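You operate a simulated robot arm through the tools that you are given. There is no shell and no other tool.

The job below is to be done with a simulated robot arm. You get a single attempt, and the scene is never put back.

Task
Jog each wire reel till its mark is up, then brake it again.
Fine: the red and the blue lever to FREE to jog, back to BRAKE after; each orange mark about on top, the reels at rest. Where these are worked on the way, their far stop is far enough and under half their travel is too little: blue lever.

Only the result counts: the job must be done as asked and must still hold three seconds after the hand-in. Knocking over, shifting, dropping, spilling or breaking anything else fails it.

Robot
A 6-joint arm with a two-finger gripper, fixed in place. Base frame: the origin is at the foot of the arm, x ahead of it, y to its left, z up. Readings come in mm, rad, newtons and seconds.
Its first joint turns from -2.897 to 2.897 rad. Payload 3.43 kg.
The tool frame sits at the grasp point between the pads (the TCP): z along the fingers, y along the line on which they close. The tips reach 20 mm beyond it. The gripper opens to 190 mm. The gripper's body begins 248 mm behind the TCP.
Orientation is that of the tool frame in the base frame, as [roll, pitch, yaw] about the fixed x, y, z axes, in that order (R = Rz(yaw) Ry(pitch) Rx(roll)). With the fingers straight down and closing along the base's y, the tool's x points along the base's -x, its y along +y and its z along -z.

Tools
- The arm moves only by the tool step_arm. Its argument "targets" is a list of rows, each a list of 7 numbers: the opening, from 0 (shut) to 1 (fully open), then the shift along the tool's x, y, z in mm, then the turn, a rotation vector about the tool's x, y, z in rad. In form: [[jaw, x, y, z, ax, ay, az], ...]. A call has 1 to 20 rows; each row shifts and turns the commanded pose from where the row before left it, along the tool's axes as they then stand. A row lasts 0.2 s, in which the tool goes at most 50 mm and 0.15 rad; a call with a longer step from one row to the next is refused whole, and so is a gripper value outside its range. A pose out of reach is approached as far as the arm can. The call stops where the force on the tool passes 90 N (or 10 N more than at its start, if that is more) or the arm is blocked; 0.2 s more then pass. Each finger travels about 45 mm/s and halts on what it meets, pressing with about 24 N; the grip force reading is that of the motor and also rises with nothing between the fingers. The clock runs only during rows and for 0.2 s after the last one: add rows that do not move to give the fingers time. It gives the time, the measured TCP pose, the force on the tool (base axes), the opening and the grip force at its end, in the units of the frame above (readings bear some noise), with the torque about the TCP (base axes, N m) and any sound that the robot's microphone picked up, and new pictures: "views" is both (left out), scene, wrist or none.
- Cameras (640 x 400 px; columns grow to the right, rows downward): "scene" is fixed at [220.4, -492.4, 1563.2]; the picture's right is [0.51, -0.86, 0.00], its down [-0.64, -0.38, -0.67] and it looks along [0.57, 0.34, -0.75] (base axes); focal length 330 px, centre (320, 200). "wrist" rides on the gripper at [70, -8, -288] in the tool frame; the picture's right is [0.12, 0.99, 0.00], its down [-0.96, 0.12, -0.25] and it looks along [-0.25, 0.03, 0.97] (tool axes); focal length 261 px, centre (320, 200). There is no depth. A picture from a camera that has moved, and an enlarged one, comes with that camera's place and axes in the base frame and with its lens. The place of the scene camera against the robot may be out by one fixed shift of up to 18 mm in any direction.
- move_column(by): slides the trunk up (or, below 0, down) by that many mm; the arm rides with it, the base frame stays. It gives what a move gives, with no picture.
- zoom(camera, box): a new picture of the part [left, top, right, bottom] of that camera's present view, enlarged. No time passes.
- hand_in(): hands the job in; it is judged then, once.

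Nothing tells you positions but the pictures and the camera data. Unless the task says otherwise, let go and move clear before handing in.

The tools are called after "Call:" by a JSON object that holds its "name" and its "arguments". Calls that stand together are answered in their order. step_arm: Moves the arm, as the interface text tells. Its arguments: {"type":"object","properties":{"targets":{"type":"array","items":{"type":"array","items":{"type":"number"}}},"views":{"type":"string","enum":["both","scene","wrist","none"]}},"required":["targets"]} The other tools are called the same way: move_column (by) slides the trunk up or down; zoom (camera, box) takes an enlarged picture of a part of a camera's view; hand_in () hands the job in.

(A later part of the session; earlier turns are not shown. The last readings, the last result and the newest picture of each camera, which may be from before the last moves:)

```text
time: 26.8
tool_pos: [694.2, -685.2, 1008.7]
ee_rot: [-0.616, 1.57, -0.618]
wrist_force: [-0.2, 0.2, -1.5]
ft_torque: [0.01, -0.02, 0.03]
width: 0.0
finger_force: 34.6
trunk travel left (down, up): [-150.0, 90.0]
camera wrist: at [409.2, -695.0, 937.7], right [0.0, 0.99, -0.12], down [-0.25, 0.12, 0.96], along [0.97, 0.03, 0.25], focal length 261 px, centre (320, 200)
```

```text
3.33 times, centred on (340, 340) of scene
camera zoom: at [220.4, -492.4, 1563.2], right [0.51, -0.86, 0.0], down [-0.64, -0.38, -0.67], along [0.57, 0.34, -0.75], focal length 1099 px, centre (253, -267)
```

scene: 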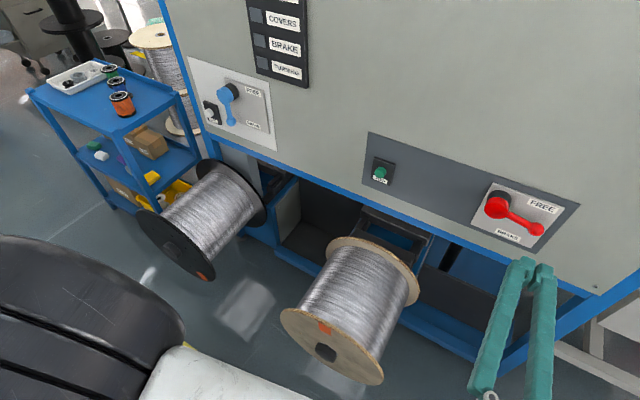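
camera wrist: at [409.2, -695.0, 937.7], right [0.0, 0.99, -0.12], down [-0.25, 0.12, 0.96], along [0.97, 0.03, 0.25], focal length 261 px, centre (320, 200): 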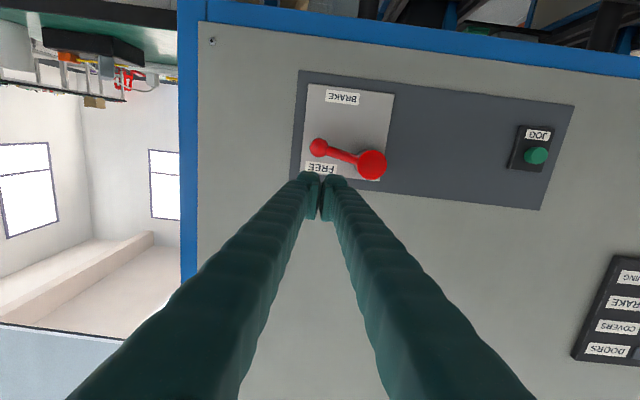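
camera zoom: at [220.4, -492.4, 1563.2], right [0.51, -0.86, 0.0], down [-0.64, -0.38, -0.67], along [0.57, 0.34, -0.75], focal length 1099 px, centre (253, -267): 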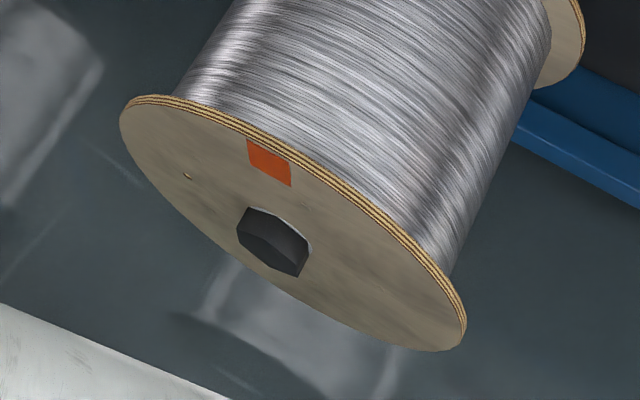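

The knob sits at about (-694,964), and my fingers are just above it. I'll advance over it, then push it down and around to BRAKE.

Call:
{"name": "step_arm", "arguments": {"targets": [[0, -5, -8, 0, 0, 0, 0], [0, 0, 0, 45, 0, 0, 0], [0, 0, 0, 45, 0, 0, 0], [0, 0, 0, 45, 0, 0, 0], [0, 0, 0, 26, 0, 0, 0], [0, 0, 0, 0, 0, 0, 0], [0, 17, -1, 0, 0, 0, 0], [0, 14, -3, 0, 0, 0, 0], [0, 14, -1, 0, 0, 0, 0], [0, 12, 2, 0, 0, 0, 0], [0, 12, 3, 0, 0, 0, 0], [0, 0, 0, 0, 0, 0, 0]]}}

Call:
{"name": "zoom", "arguments": {"camera": "scene", "box": [400, 140, 600, 280]}}

```text
time: 29.4
tool_pos: [856.5, -695.2, 943.3]
ee_rot: [3.016, 1.569, 3.016]
wrist_force: [0.2, -0.4, -1.1]
ft_torque: [0.01, -0.02, -0.01]
width: 0.0
finger_force: 34.4
trunk travel left (down, up): [-150.0, 90.0]
camera wrist: at [570.8, -704.1, 872.5], right [0.0, 0.99, -0.12], down [-0.25, 0.12, 0.96], along [0.97, 0.03, 0.24], focal length 261 px, centre (320, 200)
```

scene: 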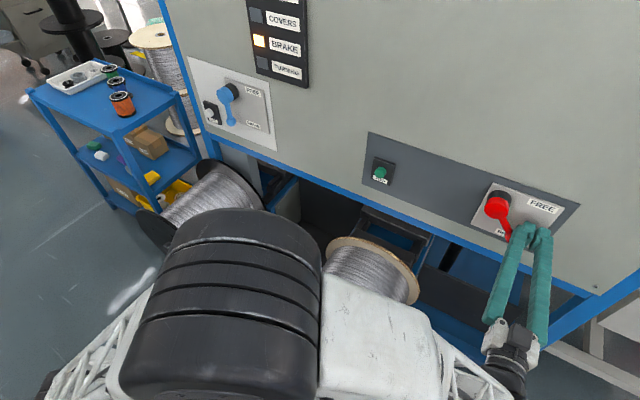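
wrist: 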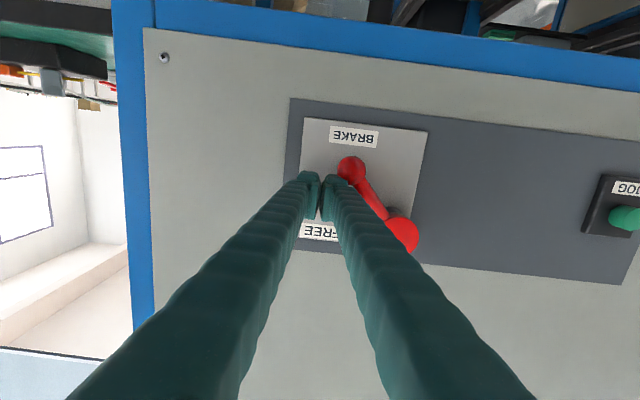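

```text
2.86 times, centred on (500, 210) of scene
camera zoom: at [220.4, -492.4, 1563.2], right [0.51, -0.86, 0.0], down [-0.64, -0.38, -0.67], along [0.57, 0.34, -0.75], focal length 942 px, centre (-194, 171)
```

zoom: 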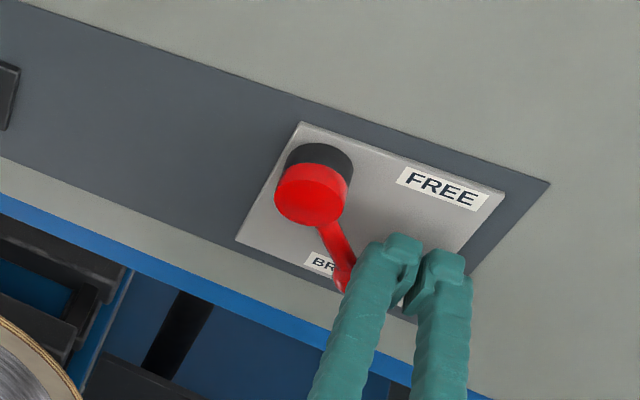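

The lever is partway back and the BRAKE lamp is lit again. I'll finish the arc to the stop.

Call:
{"name": "step_arm", "arguments": {"targets": [[0, 11, 6, 0, 0, 0, 0], [0, 10, 8, 0, 0, 0, 0], [0, 10, 8, 0, 0, 0, 0], [0, 10, 11, 0, 0, 0, 0], [0, 7, 12, 0, 0, 0, 0], [0, 4, 12, 0, 0, 0, 0], [0, 0, 7, 0, 0, 0, 0], [0, 0, 5, 0, 0, 0, 0], [0, 0, 0, 0, 0, 0, 0]]}}

Call:
{"name": "zoom", "arguments": {"camera": "scene", "box": [400, 140, 600, 280]}}

```text
time: 31.4
tool_pos: [855.1, -640.7, 892.8]
ee_rot: [1.134, 1.562, 1.122]
wrist_force: [-7.8, -84.9, 18.2]
ft_torque: [-0.04, -0.1, -0.61]
width: 0.0
finger_force: 34.2
trunk travel left (down, up): [-150.0, 90.0]
camera wrist: at [567.5, -646.4, 819.9], right [0.01, 0.99, -0.11], down [-0.25, 0.11, 0.96], along [0.97, 0.02, 0.25], focal length 261 px, centre (320, 200)
```

scene: 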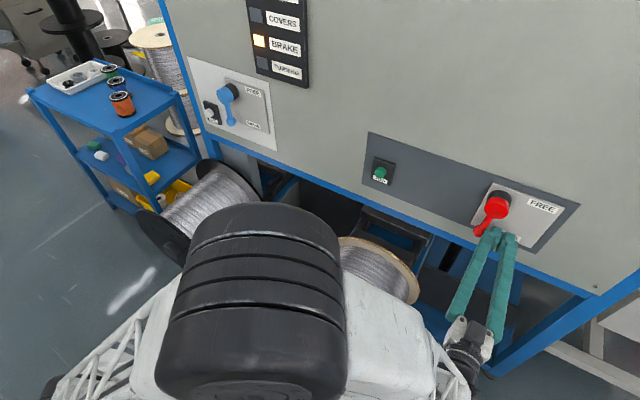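
wrist: 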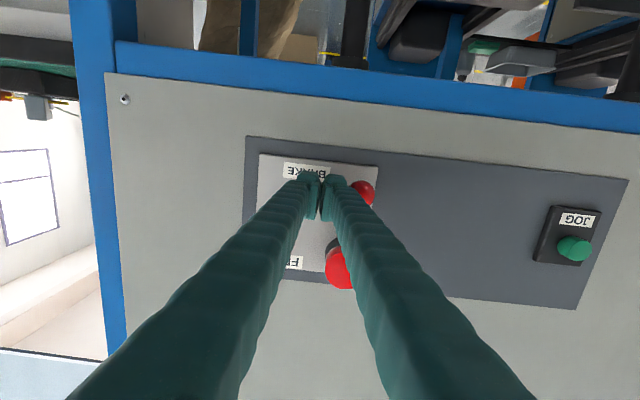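

```text
2.86 times, centred on (500, 210) of scene
camera zoom: at [220.4, -492.4, 1563.2], right [0.51, -0.86, 0.0], down [-0.64, -0.38, -0.67], along [0.57, 0.34, -0.75], focal length 942 px, centre (-194, 171)
```

zoom: 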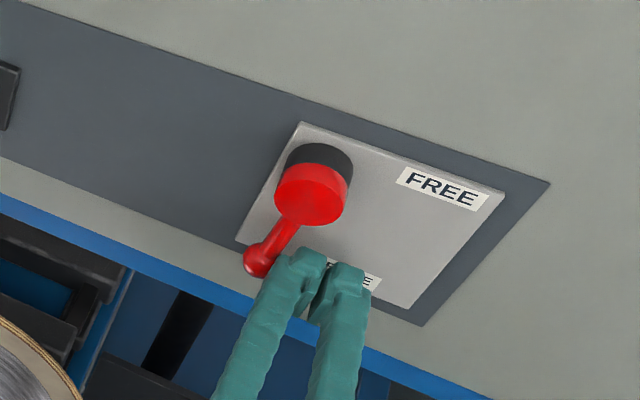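

The red lever is firmly at its BRAKE stop and the BRAKE lamp is lit. I'll relieve the push, back away, and travel over to the blue lever.

Call:
{"name": "step_arm", "arguments": {"targets": [[0, 0, -20, 0, 0, 0, 0], [0, 0, -15, 0, 0, 0, 0], [0, 0, 0, -45, 0, 0, 0], [0, 0, 0, -45, 0, 0, 0], [0, 0, 0, -45, 0, 0, 0], [0, 0, 0, -40, 0, 0, 0], [0, -30, 20, 0, 0, 0, 0], [0, -30, 35, 0, 0, 0, 0], [0, -30, 35, 0, 0, 0, 0], [0, -30, 35, 0, 0, 0, 0], [0, -30, 35, 0, 0, 0, 0], [0, 0, 45, 0, 0, 0, 0], [0, 0, 45, 0, 0, 0, 0], [0, 0, 45, 0, 0, 0, 0], [0, 0, 45, 0, 0, 0, 0], [0, 0, 45, 0, 0, 0, 0]]}}

Call:
{"name": "zoom", "arguments": {"camera": "scene", "box": [400, 140, 600, 280]}}

Call:
{"name": "zoom", "arguments": {"camera": "scene", "box": [260, 280, 420, 400]}}

```text
time: 34.8
tool_pos: [698.8, -302.8, 1066.2]
ee_rot: [2.985, 1.564, 2.99]
wrist_force: [0.9, -1.8, -0.6]
ft_torque: [0.01, -0.1, 0.18]
width: 0.0
finger_force: 34.9
out of reach, approached as far as the arm can: row 15, 16
trunk travel left (down, up): [-150.0, 90.0]
camera wrist: at [412.2, -313.1, 997.5], right [-0.01, 0.99, -0.12], down [-0.24, 0.11, 0.96], along [0.97, 0.03, 0.24], focal length 261 px, centre (320, 200)
```

scene: 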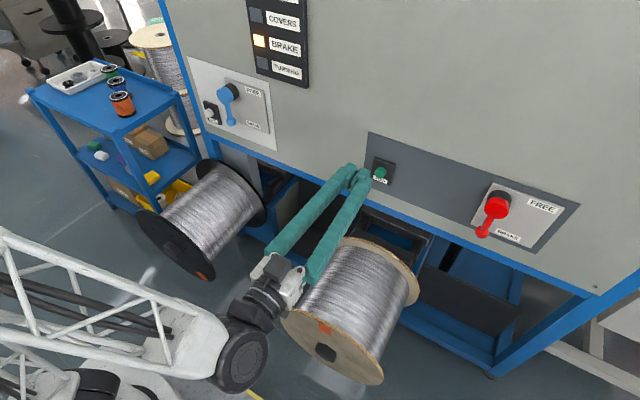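
wrist: 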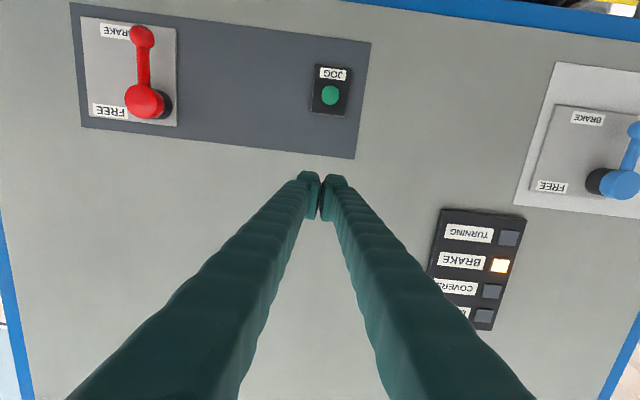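

```text
2.86 times, centred on (500, 210) of scene
camera zoom: at [220.4, -492.4, 1563.2], right [0.51, -0.86, 0.0], down [-0.64, -0.38, -0.67], along [0.57, 0.34, -0.75], focal length 942 px, centre (-194, 171)
```

zoom: 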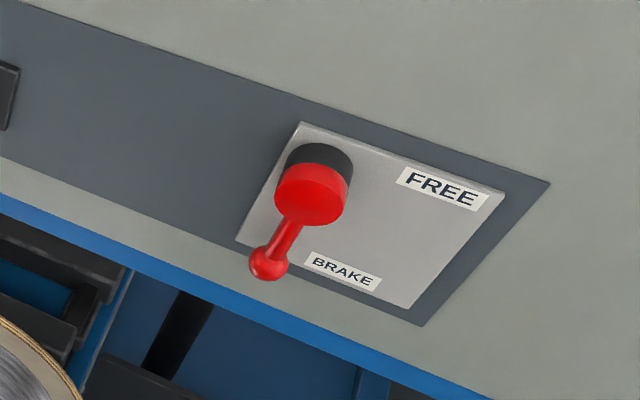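

```text
3.33 times, centred on (340, 340) of scene
camera zoom: at [220.4, -492.4, 1563.2], right [0.51, -0.86, 0.0], down [-0.64, -0.38, -0.67], along [0.57, 0.34, -0.75], focal length 1099 px, centre (253, -267)
```

zoom: 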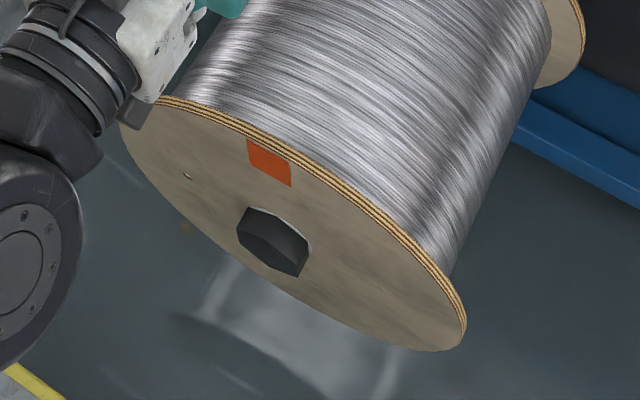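

The red side is done: lever at BRAKE, mark on top. The horizontal pose gets too close to the base here, so I'll rise, tip the tool down, and slide across toward the blue panel.

Call:
{"name": "step_arm", "arguments": {"targets": [[0, -40, 0, 0, 0, 0, 0], [0, -40, 0, 0, 0, 0.14, 0], [0, 0, 30, 0, 0, 0.14, 0], [0, 0, 40, 0, 0, 0.14, 0], [0, 0, 40, 0, 0, 0.14, 0], [0, 0, 40, 0, 0, 0.14, 0], [0, 0, 40, 0, 0, 0.14, 0], [0, 0, 45, 0, 0, 0, 0], [0, 0, 45, 0, 0, 0, 0], [0, 0, 45, 0, 0, 0, 0], [0, 0, 45, 0, 0, 0, 0], [0, 0, 45, 0, 0, 0, 0], [0, 0, 0, 0, 0, 0, 0], [0, 0, 0, 0, 0, 0, 0]]}}

```text
time: 37.8
tool_pos: [700.6, 112.9, 1145.9]
ee_rot: [-3.141, 0.729, 3.14]
wrist_force: [0.1, -0.2, 0.1]
ft_torque: [0.04, 0.01, 0.0]
width: 0.0
finger_force: 33.9
trunk travel left (down, up): [-150.0, 90.0]
camera wrist: at [457.4, 103.8, 1313.5], right [-0.09, 0.99, -0.08], down [0.55, 0.12, 0.83], along [0.83, 0.03, -0.56], focal length 261 px, centre (320, 200)
```

scene: 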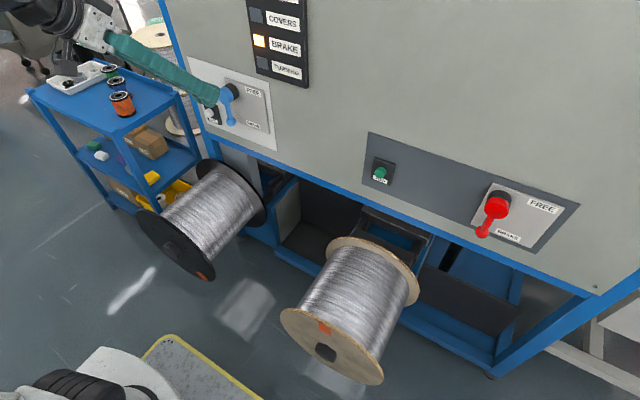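
wrist: 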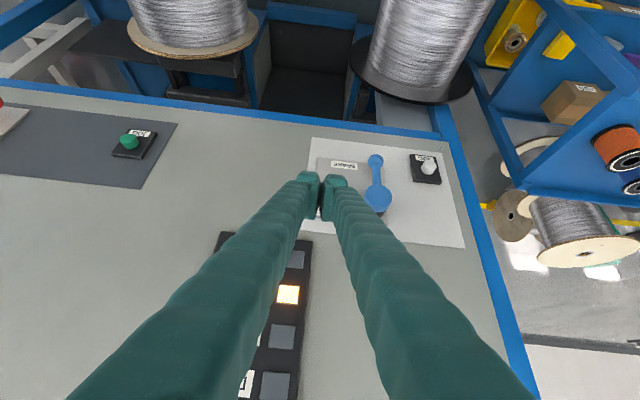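

The blue hub is near (227,1023), its knob near (228,924), and the white jog button near (358,896). I'll level the tool up high, move forward, then descend on the left (+y) side of the blue knob.

Call:
{"name": "step_arm", "arguments": {"targets": [[0, 0, 29, 0, 0, -0.14, 0], [0, 0, 29, 0, 0, -0.14, 0], [0, 0, 29, 0, 0, -0.14, 0], [0, 0, 29, 0, 0, -0.14, 0], [0, 0, 29, 0, 0, -0.14, 0], [0, 0, 29, 0, 0, -0.14, 0], [0, 0, 0, 0, 0, 0, 0], [0, 0, 0, 0, 0, 0, 0]]}}

Call:
{"name": "zoom", "arguments": {"camera": "wrist", "box": [160, 0, 480, 200]}}

```text
time: 39.6
tool_pos: [699.5, 288.9, 1146.7]
ee_rot: [-0.04, 1.571, -0.038]
wrist_force: [0.4, 0.6, -0.1]
ft_torque: [-0.01, 0.05, 0.0]
width: 0.0
finger_force: 35.2
trunk travel left (down, up): [-150.0, 90.0]
camera wrist: at [413.2, 278.2, 1075.4], right [0.0, 0.99, -0.12], down [-0.25, 0.12, 0.96], along [0.97, 0.03, 0.25], focal length 261 px, centre (320, 200)
```

scene: 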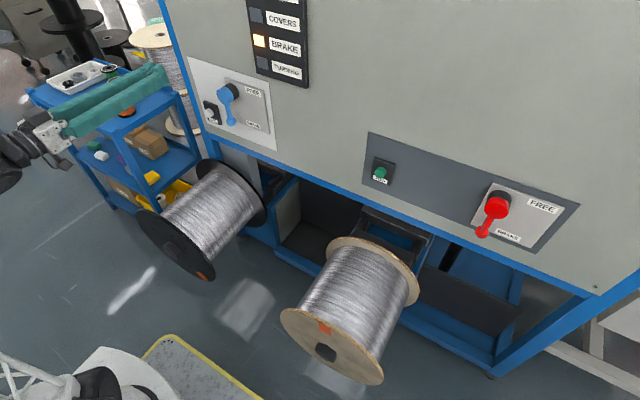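
wrist: 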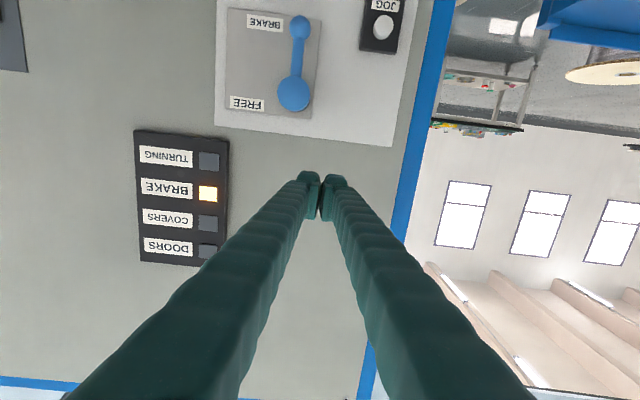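

```text
2.00 times, centred on (320, 100) of wrist
camera zoom: at [413.2, 278.2, 1075.4], right [0.0, 0.99, -0.12], down [-0.25, 0.12, 0.96], along [0.97, 0.03, 0.25], focal length 521 px, centre (320, 400)
```

zoom: 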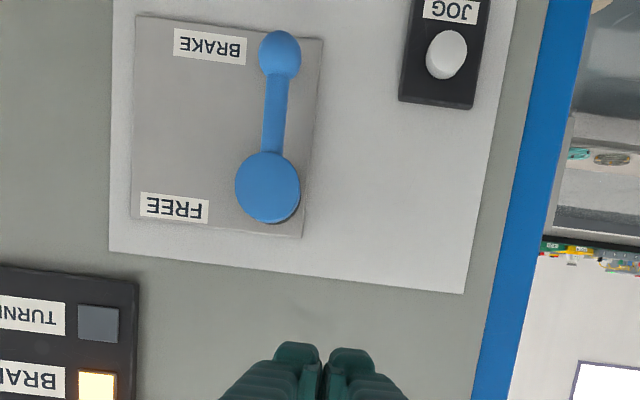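

I have the blue lever confirmed: knob near (229,926), hub near (229,1021), white jog button near (358.5,900). I'll go forward, then descend beside the knob.

Call:
{"name": "step_arm", "arguments": {"targets": [[0, 0, 0, 40, 0, 0, 0], [0, 0, 0, 40, 0, 0, 0], [0, 0, 0, 40, 0, 0, 0], [0, 0, 0, 35, 0, 0, 0], [0, 36, 0, 0, 0, 0, 0], [0, 36, 0, 0, 0, 0, 0], [0, 36, 0, 0, 0, 0, 0], [0, 36, 0, 0, 0, 0, 0], [0, 36, 0, 0, 0, 0, 0], [0, 34, 0, 0, 0, 0, 0], [0, 0, 0, 0, 0, 0, 0], [0, 0, 0, 0, 0, 0, 0]]}}

Call:
{"name": "zoom", "arguments": {"camera": "wrist", "box": [160, 60, 480, 260]}}

Call:
{"name": "zoom", "arguments": {"camera": "scene", "box": [170, 50, 310, 150]}}

```text
time: 42.2
tool_pos: [854.0, 285.1, 934.9]
ee_rot: [-2.977, 1.57, -2.975]
wrist_force: [-1.0, -0.8, -0.2]
ft_torque: [-0.01, -0.03, -0.02]
width: 0.1
finger_force: 34.3
trunk travel left (down, up): [-150.0, 90.0]
camera wrist: at [568.4, 275.4, 864.1], right [0.0, 0.99, -0.12], down [-0.25, 0.12, 0.96], along [0.97, 0.03, 0.25], focal length 261 px, centre (320, 200)
```

scene: 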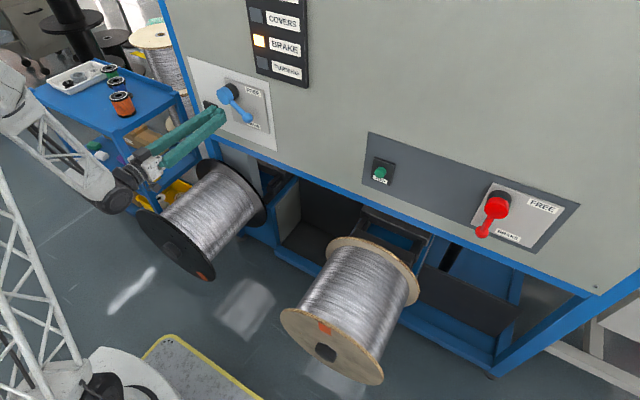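
wrist: 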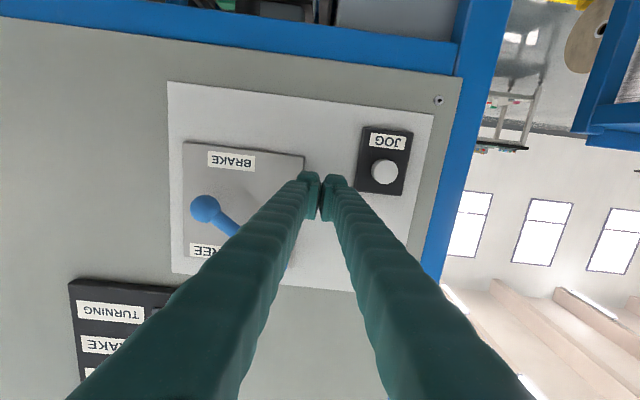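

```text
2.00 times, centred on (320, 160) of wrist
camera zoom: at [568.4, 275.4, 864.1], right [0.0, 0.99, -0.12], down [-0.25, 0.12, 0.96], along [0.97, 0.03, 0.25], focal length 521 px, centre (320, 280)
```

zoom: 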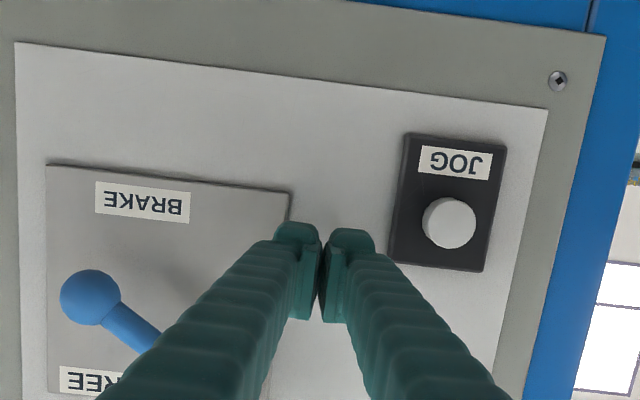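

```text
4.00 times, centred on (240, 100) of scene
camera zoom: at [220.4, -492.4, 1563.2], right [0.51, -0.86, 0.0], down [-0.64, -0.38, -0.67], along [0.57, 0.34, -0.75], focal length 1318 px, centre (640, 600)
```

zoom: 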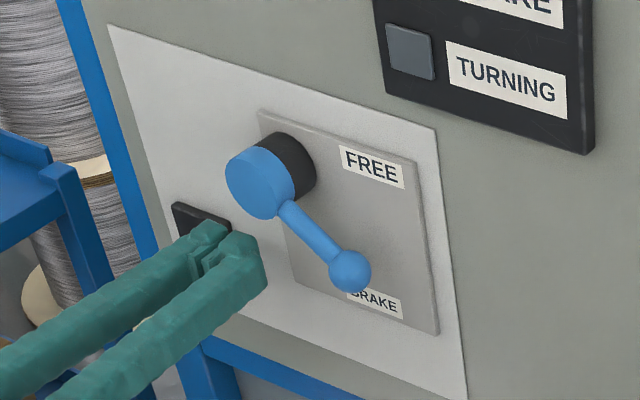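

Unexpectedly, the blue lever has already swung partway toward FREE, though I felt no contact force. I'll wait a moment to see whether it is moving by itself.

Call:
{"name": "step_arm", "arguments": {"targets": [[0, 0, 0, 0, 0, 0, 0], [0, 0, 0, 0, 0, 0, 0]], "views": "none"}}

Call:
{"name": "zoom", "arguments": {"camera": "scene", "box": [170, 50, 310, 150]}}

Call:
{"name": "zoom", "arguments": {"camera": "wrist", "box": [160, 60, 480, 260]}}

Call:
{"name": "zoom", "arguments": {"camera": "scene", "box": [220, 0, 340, 90]}}

```text
time: 42.8
tool_pos: [854.3, 284.1, 934.9]
ee_rot: [0.282, 1.57, 0.282]
wrist_force: [0.4, 0.0, -0.3]
ft_torque: [0.0, 0.0, 0.01]
width: 0.0
finger_force: 34.1
trunk travel left (down, up): [-150.0, 90.0]
```

```text
4.00 times, centred on (240, 100) of scene
camera zoom: at [220.4, -492.4, 1563.2], right [0.51, -0.86, 0.0], down [-0.64, -0.38, -0.67], along [0.57, 0.34, -0.75], focal length 1318 px, centre (640, 600)
```

zoom: 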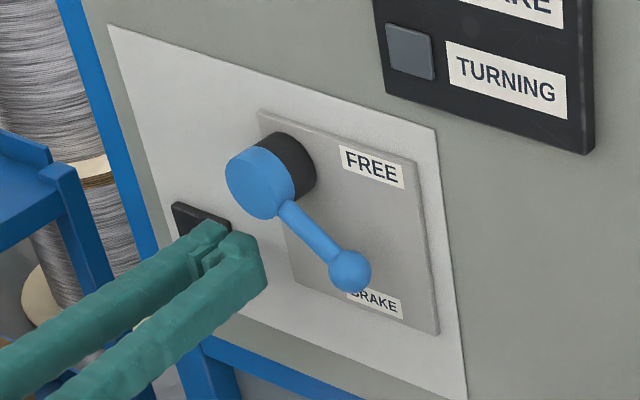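

```text
2.00 times, centred on (320, 160) of wrist
camera zoom: at [568.4, 275.5, 864.2], right [0.0, 0.99, -0.12], down [-0.25, 0.12, 0.96], along [0.97, 0.03, 0.25], focal length 521 px, centre (320, 280)
```

zoom: 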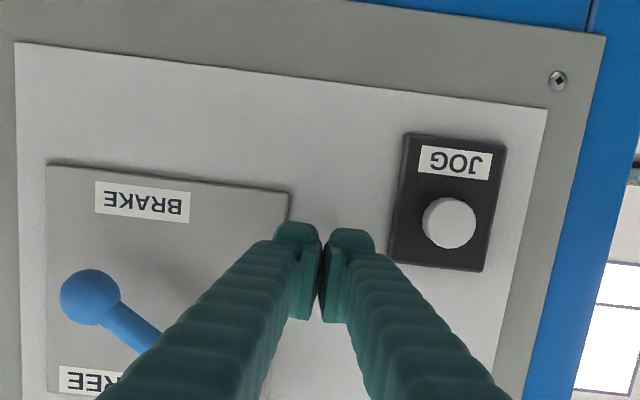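

```text
4.44 times, centred on (280, 45) of scene
camera zoom: at [220.4, -492.4, 1563.2], right [0.51, -0.86, 0.0], down [-0.64, -0.38, -0.67], along [0.57, 0.34, -0.75], focal length 1465 px, centre (498, 889)
```

zoom: 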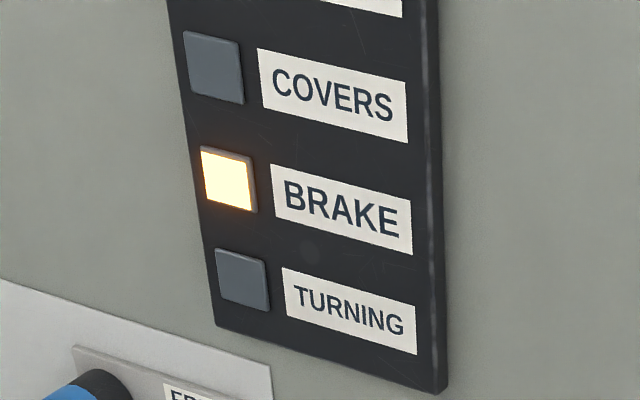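

The lever is stationary. My finger most likely brushed the hub on the way down and turned it, which was the direction I wanted anyway. I'll push the knob the rest of the way from below to the FREE stop.

Call:
{"name": "step_arm", "arguments": {"targets": [[0, 8.5, -29.5, 0, 0, 0, 0], [0, 8.5, -29.5, 0, 0, 0, 0], [0, -7, -17, 0, 0, 0, 0], [0, -7, -17, 0, 0, 0, 0], [0, -9, -10.5, 0, 0, 0, 0], [0, -9, -10.5, 0, 0, 0, 0], [0, -9, -6.5, 0, 0, 0, 0], [0, -9, -6.5, 0, 0, 0, 0], [0, -10, -5, 0, 0, 0, 0], [0, 0, 0, 0, 0, 0, 0]]}}

Call:
{"name": "zoom", "arguments": {"camera": "scene", "box": [170, 50, 310, 150]}}

```text
time: 44.8
tool_pos: [869.6, 176.0, 972.6]
ee_rot: [-2.865, 1.536, -2.854]
wrist_force: [-7.6, 50.5, -44.5]
ft_torque: [0.08, -4.31, -2.08]
width: 0.0
finger_force: 34.1
out of reach, approached as far as the arm can: row 2, 3, 4
trunk travel left (down, up): [-150.0, 90.0]
stopped in row 10: the force on the tool passed its limit at 100 N (the readings are from after the stop); the commanded pose is now the measured one
camera wrist: at [580.7, 163.0, 911.2], right [-0.02, 0.99, -0.13], down [-0.22, 0.12, 0.97], along [0.98, 0.04, 0.21], focal length 261 px, centre (320, 200)
```

scene: 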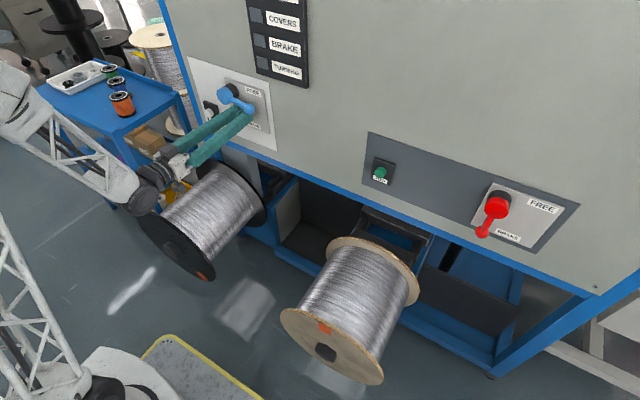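
wrist: 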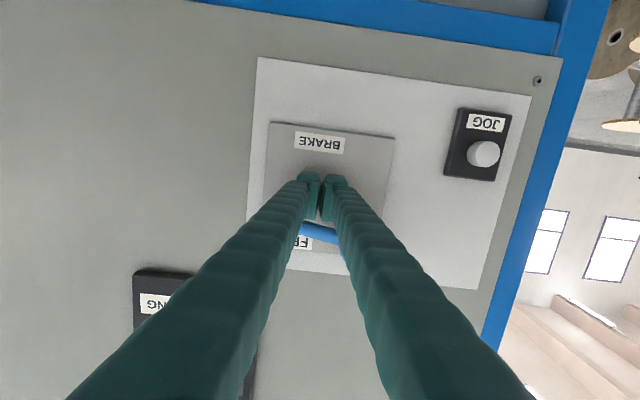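

```text
4.00 times, centred on (240, 100) of scene
camera zoom: at [220.4, -492.4, 1563.2], right [0.51, -0.86, 0.0], down [-0.64, -0.38, -0.67], along [0.57, 0.34, -0.75], focal length 1318 px, centre (640, 600)
```

zoom: 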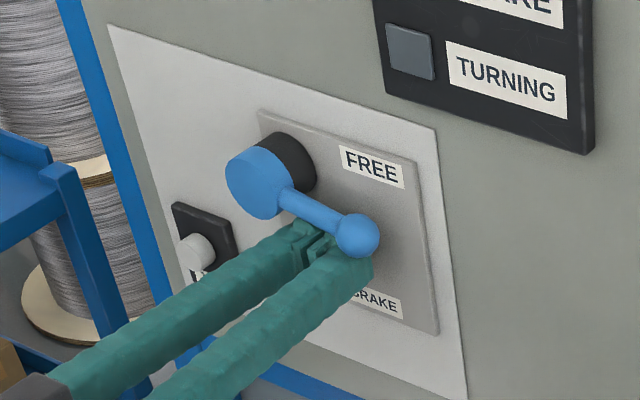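

The blue lever is at its FREE stop and the BRAKE lamp is off. I'll ease off, then lower the trunk to give the arm more room at this height.

Call:
{"name": "step_arm", "arguments": {"targets": [[0, 15, 4, -5, 0, 0, 0], [0, 10, 4, -15, 0, 0, 0], [0, 0, 0, 0, 0, 0, 0]], "views": "scene"}}

```text
time: 45.6
tool_pos: [869.8, 186.0, 969.0]
ee_rot: [-2.971, 1.555, -2.969]
wrist_force: [-0.7, 0.2, -0.9]
ft_torque: [-0.01, -0.01, 0.04]
width: 0.0
finger_force: 34.1
out of reach, approached as far as the arm can: row 1, 2
trunk travel left (down, up): [-150.0, 90.0]
```

scene: 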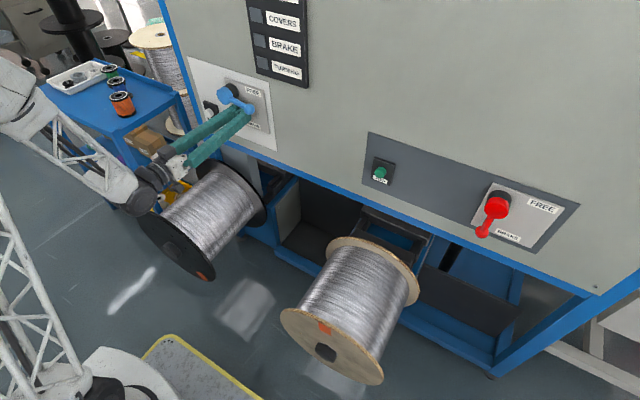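

I'm right at the arm's inner limit here. Lowering the trunk moves the tool straight down, away from the lever.

Call:
{"name": "move_column", "arguments": {"by": -60}}

Call:
{"name": "step_arm", "arguments": {"targets": [[0, 0, 0, -10, 0, 0, 0], [0, 0, 0, 0, 0, 0, 0]]}}

```text
time: 46.6
tool_pos: [869.0, 183.9, 906.1]
ee_rot: [-2.96, 1.551, -2.956]
wrist_force: [-0.2, 0.2, -0.4]
ft_torque: [0.01, -0.02, -0.01]
width: 0.0
finger_force: 34.1
trunk travel left (down, up): [-90.0, 150.0]
```

```text
time: 47.2
tool_pos: [865.3, 188.0, 909.1]
ee_rot: [-2.976, 1.549, -2.974]
wrist_force: [0.5, 0.1, 0.4]
ft_torque: [0.0, 0.0, 0.01]
width: 0.0
finger_force: 35.0
out of reach, approached as far as the arm can: row 1
trunk travel left (down, up): [-90.0, 150.0]
camera wrist: at [578.2, 178.2, 844.6], right [0.0, 0.99, -0.12], down [-0.23, 0.12, 0.97], along [0.97, 0.03, 0.22], focal length 261 px, centre (320, 200)
```

scene: 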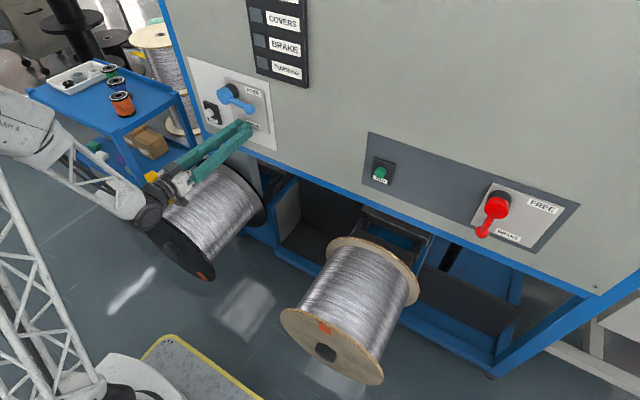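
wrist: 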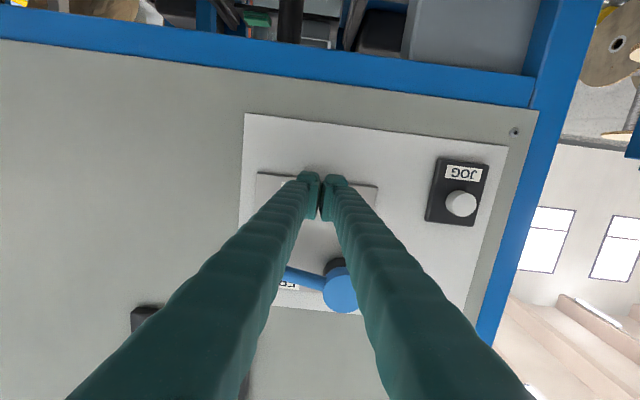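

Next I'll slide left away from the lever, back out and up, and tip the tool steeply down in front of the white jog button.

Call:
{"name": "step_arm", "arguments": {"targets": [[0, 0, 26, -4, 0, 0, 0], [0, 0, 26, -4, 0, 0, 0], [0, 0, 26, -4, 0, 0, 0], [0, 0, 26, -4, 0, 0, 0], [0, -25, 0, -30, 0, 0, 0], [0, -25, 0, -30, 0, 0, 0], [0, -25, 0, -30, 0, 0, 0], [0, -25, 0, -30, 0, 0, 0], [0, 0, 7.5, 0, 0, 0.1356, 0], [0, 0, 7.5, 0, 0, 0.1356, 0], [0, 0, 7.5, 0, 0, 0.1356, 0], [0, 0, 7.5, 0, 0, 0.1356, 0], [0, 0, 7.5, 0, 0, 0.1356, 0], [0, 0, 7.5, 0, 0, 0.1356, 0], [0, 0, 7.5, 0, 0, 0.1356, 0], [0, 0, 7.5, 0, 0, 0.1356, 0], [0, 0, 7.5, 0, 0, 0.1356, 0], [0, 0, 0, 0, 0, 0, 0]]}}

```text
time: 51.0
tool_pos: [731.6, 359.4, 1011.5]
ee_rot: [-3.138, 0.33, -3.137]
wrist_force: [0.1, 1.0, -0.7]
ft_torque: [0.03, 0.0, -0.01]
width: 0.0
finger_force: 34.1
trunk travel left (down, up): [-90.0, 150.0]
camera wrist: at [573.8, 350.9, 1260.0], right [-0.11, 0.99, -0.04], down [0.83, 0.12, 0.54], along [0.55, 0.03, -0.84], focal length 261 px, centre (320, 200)
```

scene: 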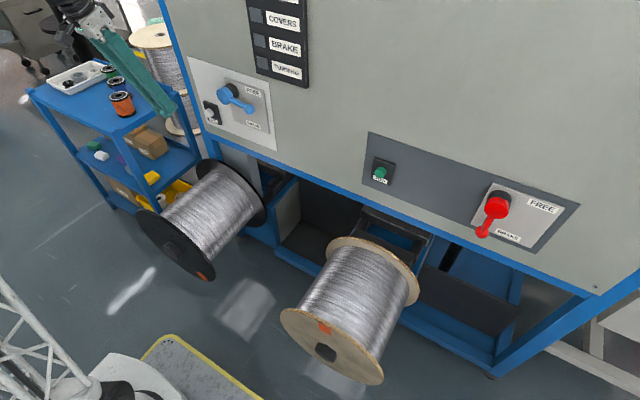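
wrist: 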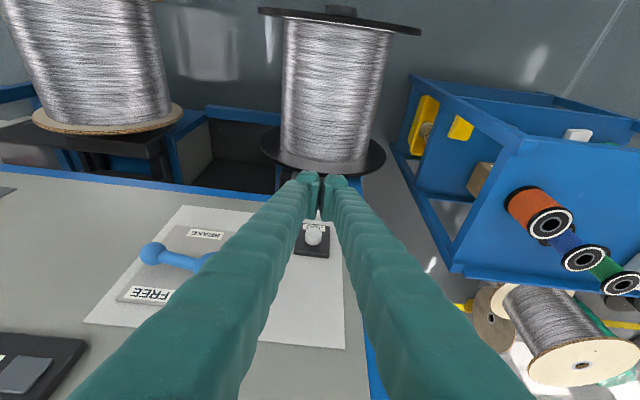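

The white button is near (893,360,897). I'll bring the fingertip edge just in front of it.

Call:
{"name": "step_arm", "arguments": {"targets": [[0, -18.5, 0.2, 33.9, 0, 0, 0], [0, -18.5, 0.2, 33.9, 0, 0, 0], [0, -18.5, 0.2, 33.9, 0, 0, 0], [0, -18.5, 0.2, 33.9, 0, 0, 0], [0, 0, 0, 0, 0, 0, 0], [0, 0, 0, 0, 0, 0, 0]]}}

Call:
{"name": "zoom", "arguments": {"camera": "wrist", "box": [200, 120, 440, 280]}}

Call:
{"name": "zoom", "arguments": {"camera": "scene", "box": [130, 40, 290, 140]}}

Call:
{"name": "zoom", "arguments": {"camera": "scene", "box": [120, 180, 280, 300]}}

```text
time: 52.4
tool_pos: [846.8, 359.6, 909.1]
ee_rot: [-3.137, 0.33, -3.141]
wrist_force: [-0.7, -0.5, -0.3]
ft_torque: [-0.01, -0.04, -0.03]
width: 0.0
finger_force: 34.2
trunk travel left (down, up): [-90.0, 150.0]
camera wrist: at [688.0, 351.4, 1157.0], right [-0.11, 0.99, -0.04], down [0.83, 0.12, 0.55], along [0.55, 0.03, -0.84], focal length 261 px, centre (320, 200)
```

scene: 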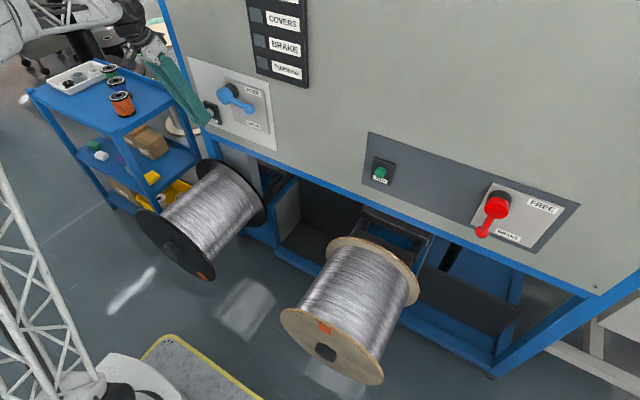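
wrist: 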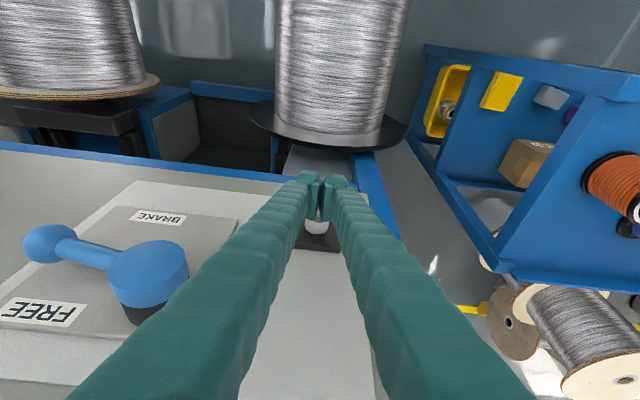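

```text
2.50 times, centred on (320, 200) of wrist
camera zoom: at [688.0, 351.4, 1157.0], right [-0.11, 0.99, -0.04], down [0.83, 0.12, 0.55], along [0.55, 0.03, -0.84], focal length 652 px, centre (320, 200)
```

zoom: 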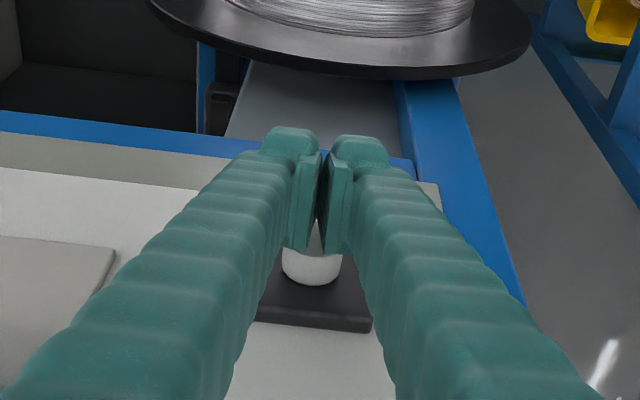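

```text
4.00 times, centred on (210, 90) of scene
camera zoom: at [220.4, -492.4, 1563.2], right [0.51, -0.86, 0.0], down [-0.64, -0.38, -0.67], along [0.57, 0.34, -0.75], focal length 1318 px, centre (760, 640)
```

zoom: 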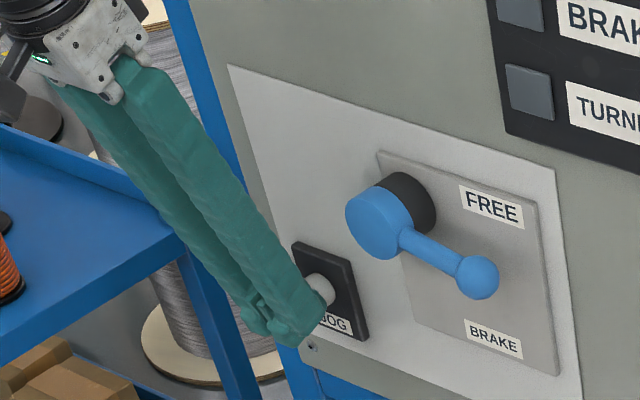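

```text
3.33 times, centred on (200, 240) of scene
camera zoom: at [220.4, -492.4, 1563.2], right [0.51, -0.86, 0.0], down [-0.64, -0.38, -0.67], along [0.57, 0.34, -0.75], focal length 1099 px, centre (720, 67)
```

zoom: 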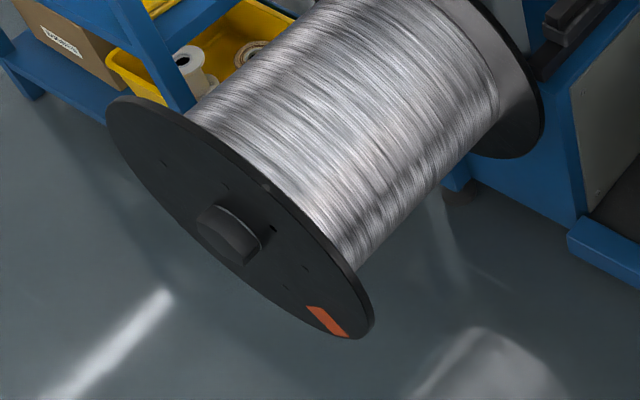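

The setup matches the first side, with the blue lever at FREE and the black reel's mark at lower right. I'll press the white button gently.

Call:
{"name": "step_arm", "arguments": {"targets": [[0, -4.7, 0, 1.7, 0, 0, 0], [0, -4.7, 0, 1.7, 0, 0, 0], [0, -2.8, 0, 1, 0, 0, 0], [0, 0, 0, 0, 0, 0, 0]], "views": "none"}}

Call:
{"name": "zoom", "arguments": {"camera": "scene", "box": [120, 180, 280, 300]}}

Call:
{"name": "zoom", "arguments": {"camera": "scene", "box": [130, 40, 290, 140]}}

```text
time: 53.4
tool_pos: [857.8, 358.7, 907.3]
ee_rot: [-3.139, 0.333, -3.138]
wrist_force: [-3.0, -1.4, -0.7]
ft_torque: [0.0, 0.05, -0.01]
width: 6.2
finger_force: 34.2
trunk travel left (down, up): [-90.0, 150.0]
heard: click
```

```text
3.33 times, centred on (200, 240) of scene
camera zoom: at [220.4, -492.4, 1563.2], right [0.51, -0.86, 0.0], down [-0.64, -0.38, -0.67], along [0.57, 0.34, -0.75], focal length 1099 px, centre (720, 67)
```

zoom: 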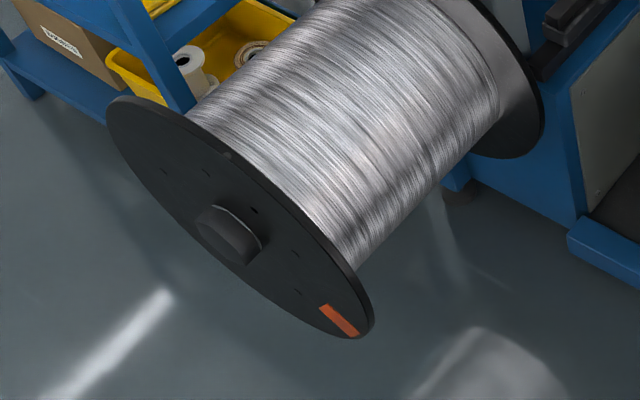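

```text
4.00 times, centred on (210, 90) of scene
camera zoom: at [220.4, -492.4, 1563.2], right [0.51, -0.86, 0.0], down [-0.64, -0.38, -0.67], along [0.57, 0.34, -0.75], focal length 1318 px, centre (760, 640)
```

zoom: 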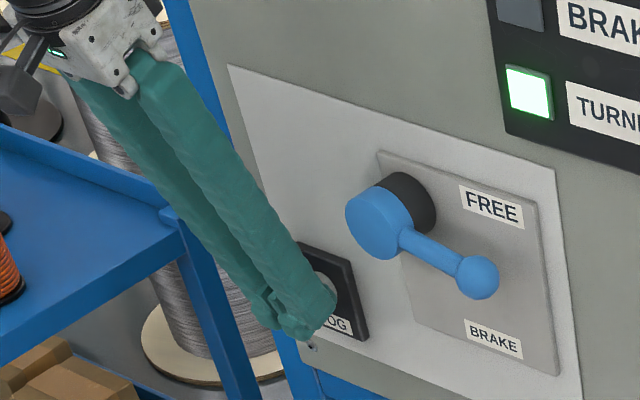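

It's turning the same way, with TURNING lit. I'll hold for a while, then check.

Call:
{"name": "step_arm", "arguments": {"targets": [[0, 0, 0, 0, 0, 0, 0], [0, 0, 0, 0, 0, 0, 0], [0, 0, 0, 0, 0, 0, 0], [0, 0, 0, 0, 0, 0, 0], [0, 0, 0, 0, 0, 0, 0], [0, 0, 0, 0, 0, 0, 0], [0, 0, 0, 0, 0, 0, 0], [0, 0, 0, 0, 0, 0, 0], [0, 0, 0, 0, 0, 0, 0], [0, 0, 0, 0, 0, 0, 0]], "views": "none"}}

Call:
{"name": "zoom", "arguments": {"camera": "scene", "box": [120, 180, 280, 300]}}

```text
time: 55.6
tool_pos: [859.3, 360.5, 906.7]
ee_rot: [-3.137, 0.332, -3.14]
wrist_force: [-2.7, -0.1, 0.3]
ft_torque: [0.0, 0.02, -0.01]
width: 6.1
finger_force: 34.7
trunk travel left (down, up): [-90.0, 150.0]
```

```text
3.33 times, centred on (200, 240) of scene
camera zoom: at [220.4, -492.4, 1563.2], right [0.51, -0.86, 0.0], down [-0.64, -0.38, -0.67], along [0.57, 0.34, -0.75], focal length 1099 px, centre (720, 67)
```

zoom: 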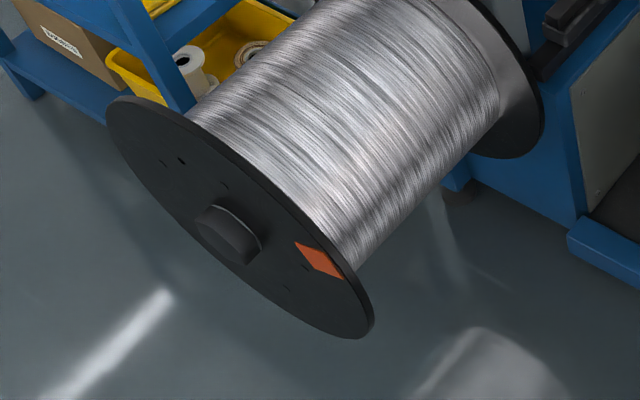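

About 65–70° to go. I'll keep holding.

Call:
{"name": "step_arm", "arguments": {"targets": [[0, 0, 0, 0, 0, 0, 0], [0, 0, 0, 0, 0, 0, 0], [0, 0, 0, 0, 0, 0, 0], [0, 0, 0, 0, 0, 0, 0], [0, 0, 0, 0, 0, 0, 0], [0, 0, 0, 0, 0, 0, 0], [0, 0, 0, 0, 0, 0, 0]], "views": "none"}}

Call:
{"name": "zoom", "arguments": {"camera": "scene", "box": [120, 180, 280, 300]}}

```text
time: 57.2
tool_pos: [860.0, 361.0, 907.3]
ee_rot: [-3.138, 0.331, -3.138]
wrist_force: [-2.2, 0.8, -0.1]
ft_torque: [0.04, 0.03, 0.04]
width: 6.1
finger_force: 34.3
trunk travel left (down, up): [-90.0, 150.0]
```

```text
3.33 times, centred on (200, 240) of scene
camera zoom: at [220.4, -492.4, 1563.2], right [0.51, -0.86, 0.0], down [-0.64, -0.38, -0.67], along [0.57, 0.34, -0.75], focal length 1099 px, centre (720, 67)
```

zoom: 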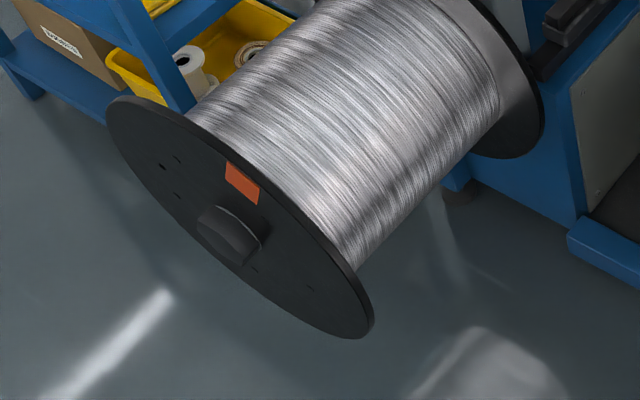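

About 26° to go. I'll hold three more beats and release.

Call:
{"name": "step_arm", "arguments": {"targets": [[0, 0, 0, 0, 0, 0, 0], [0, 0, 0, 0, 0, 0, 0], [0, 0, 0, 0, 0, 0, 0], [0, 14, 0, -5.1, 0, 0, 0], [0, 0, 0, 0, 0, 0, 0]], "views": "none"}}

Call:
{"name": "zoom", "arguments": {"camera": "scene", "box": [120, 180, 280, 300]}}

Call:
{"name": "zoom", "arguments": {"camera": "scene", "box": [130, 190, 220, 280]}}

Call:
{"name": "zoom", "arguments": {"camera": "scene", "box": [130, 40, 290, 140]}}

```text
time: 58.4
tool_pos: [843.9, 359.2, 908.1]
ee_rot: [-3.139, 0.332, -3.138]
wrist_force: [0.4, -0.3, 0.5]
ft_torque: [-0.02, 0.0, 0.0]
width: 0.0
finger_force: 34.5
trunk travel left (down, up): [-90.0, 150.0]
```

```text
3.33 times, centred on (200, 240) of scene
camera zoom: at [220.4, -492.4, 1563.2], right [0.51, -0.86, 0.0], down [-0.64, -0.38, -0.67], along [0.57, 0.34, -0.75], focal length 1099 px, centre (720, 67)
```

zoom: 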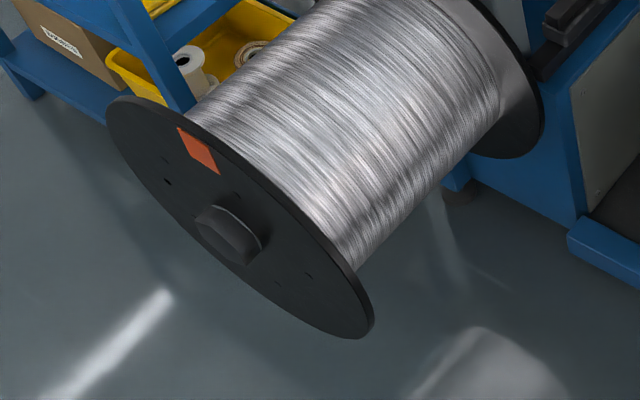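

```text
4.44 times, centred on (175, 235) of scene
camera zoom: at [220.4, -492.4, 1563.2], right [0.51, -0.86, 0.0], down [-0.64, -0.38, -0.67], along [0.57, 0.34, -0.75], focal length 1465 px, centre (964, 44)
```

zoom: 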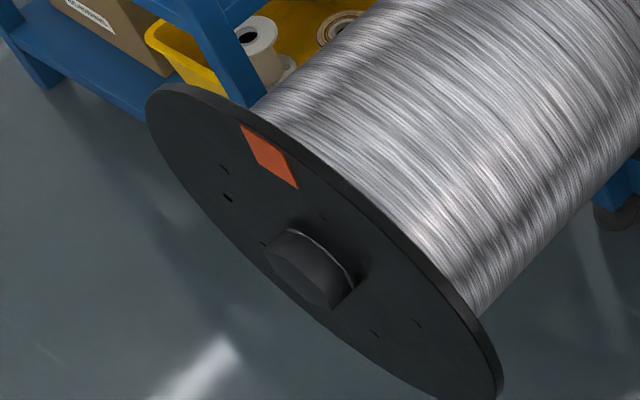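

```text
4.00 times, centred on (210, 90) of scene
camera zoom: at [220.4, -492.4, 1563.2], right [0.51, -0.86, 0.0], down [-0.64, -0.38, -0.67], along [0.57, 0.34, -0.75], focal length 1318 px, centre (760, 640)
```

zoom: 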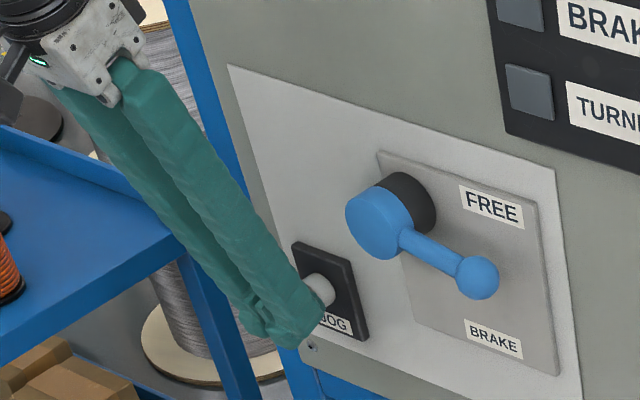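

The black reel has stopped with its mark within a few degrees of the top. Now I'll retreat and lower the trunk for reach, then level the tool to push the blue lever back to BRAKE.

Call:
{"name": "step_arm", "arguments": {"targets": [[0, 16.2, 0, -43.2, 0, 0, 0], [0, 16.2, 0, -43.2, 0, 0, 0], [0, 16.2, 0, -43.2, 0, 0, 0], [0, 16.2, 0, -43.2, 0, 0, 0], [0, 0, 0, 0, 0, 0, 0]], "views": "none"}}

Call:
{"name": "move_column", "arguments": {"by": -85}}

Call:
{"name": "step_arm", "arguments": {"targets": [[0, -13, 0, -37.8, 0, 0, 0], [0, -13, 0, -37.8, 0, 0, 0], [0, -13, 0, -37.8, 0, 0, 0], [0, 0, -23, 0, 0, -0.1356, 0], [0, 0, -23, 0, 0, -0.1356, 0], [0, 0, -23, 0, 0, -0.1356, 0], [0, 0, -23, 0, 0, -0.1356, 0], [0, 0, -23, 0, 0, -0.1356, 0], [0, 0, -23, 0, 0, -0.1356, 0], [0, 0, -23, 0, 0, -0.1356, 0], [0, 0, -23, 0, 0, -0.1356, 0], [0, 0, -23, 0, 0, -0.1356, 0], [0, 0, 0, 0, 0, 0, 0], [0, 0, 0, 0, 0, 0, 0]]}}

Call:
{"name": "zoom", "arguments": {"camera": "wrist", "box": [160, 60, 480, 260]}}

```text
time: 59.6
tool_pos: [726.0, 362.2, 1049.9]
ee_rot: [-3.138, 0.332, -3.139]
wrist_force: [-0.2, -1.0, 0.2]
ft_torque: [0.01, -0.01, 0.0]
width: 0.3
finger_force: 34.3
trunk travel left (down, up): [-90.0, 150.0]
```

```text
time: 60.8
tool_pos: [726.6, 363.1, 964.3]
ee_rot: [-3.137, 0.33, -3.139]
wrist_force: [-0.9, -0.2, -0.7]
ft_torque: [-0.02, -0.01, -0.01]
width: 0.0
finger_force: 34.3
trunk travel left (down, up): [-5.0, 235.0]
```

```text
time: 63.8
tool_pos: [726.6, 153.8, 1086.9]
ee_rot: [-2.954, 1.552, -2.952]
wrist_force: [-0.2, -0.2, 0.5]
ft_torque: [0.0, -0.03, -0.01]
width: 0.1
finger_force: 34.1
trunk travel left (down, up): [-5.0, 235.0]
camera wrist: at [439.1, 145.1, 1020.5], right [0.0, 0.99, -0.12], down [-0.23, 0.12, 0.97], along [0.97, 0.03, 0.23], focal length 261 px, centre (320, 200)
```

scene: 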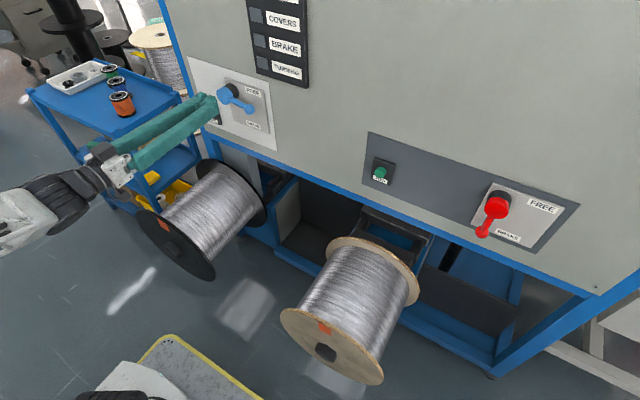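
wrist: 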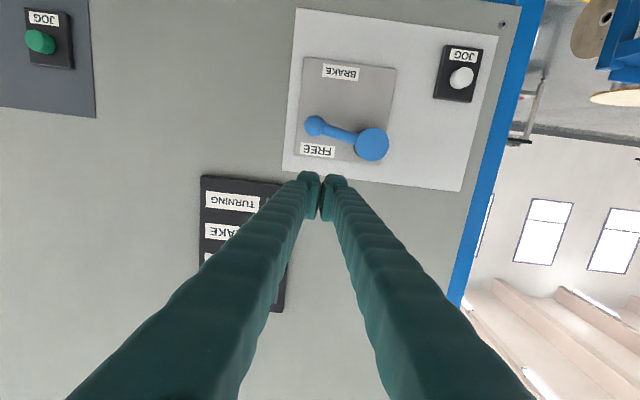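

```text
2.00 times, centred on (320, 160) of wrist
camera zoom: at [439.1, 145.1, 1020.5], right [0.0, 0.99, -0.12], down [-0.23, 0.12, 0.97], along [0.97, 0.03, 0.23], focal length 521 px, centre (320, 280)
```

zoom: 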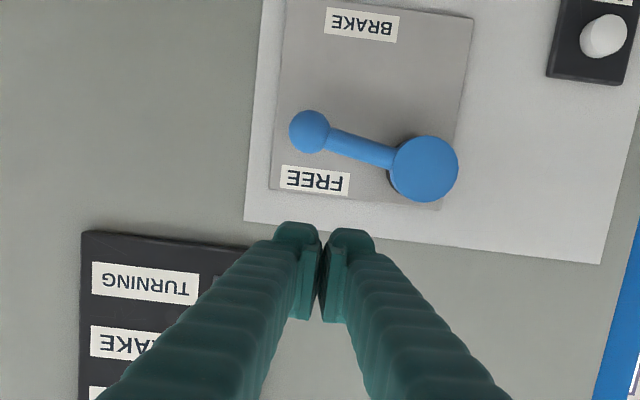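

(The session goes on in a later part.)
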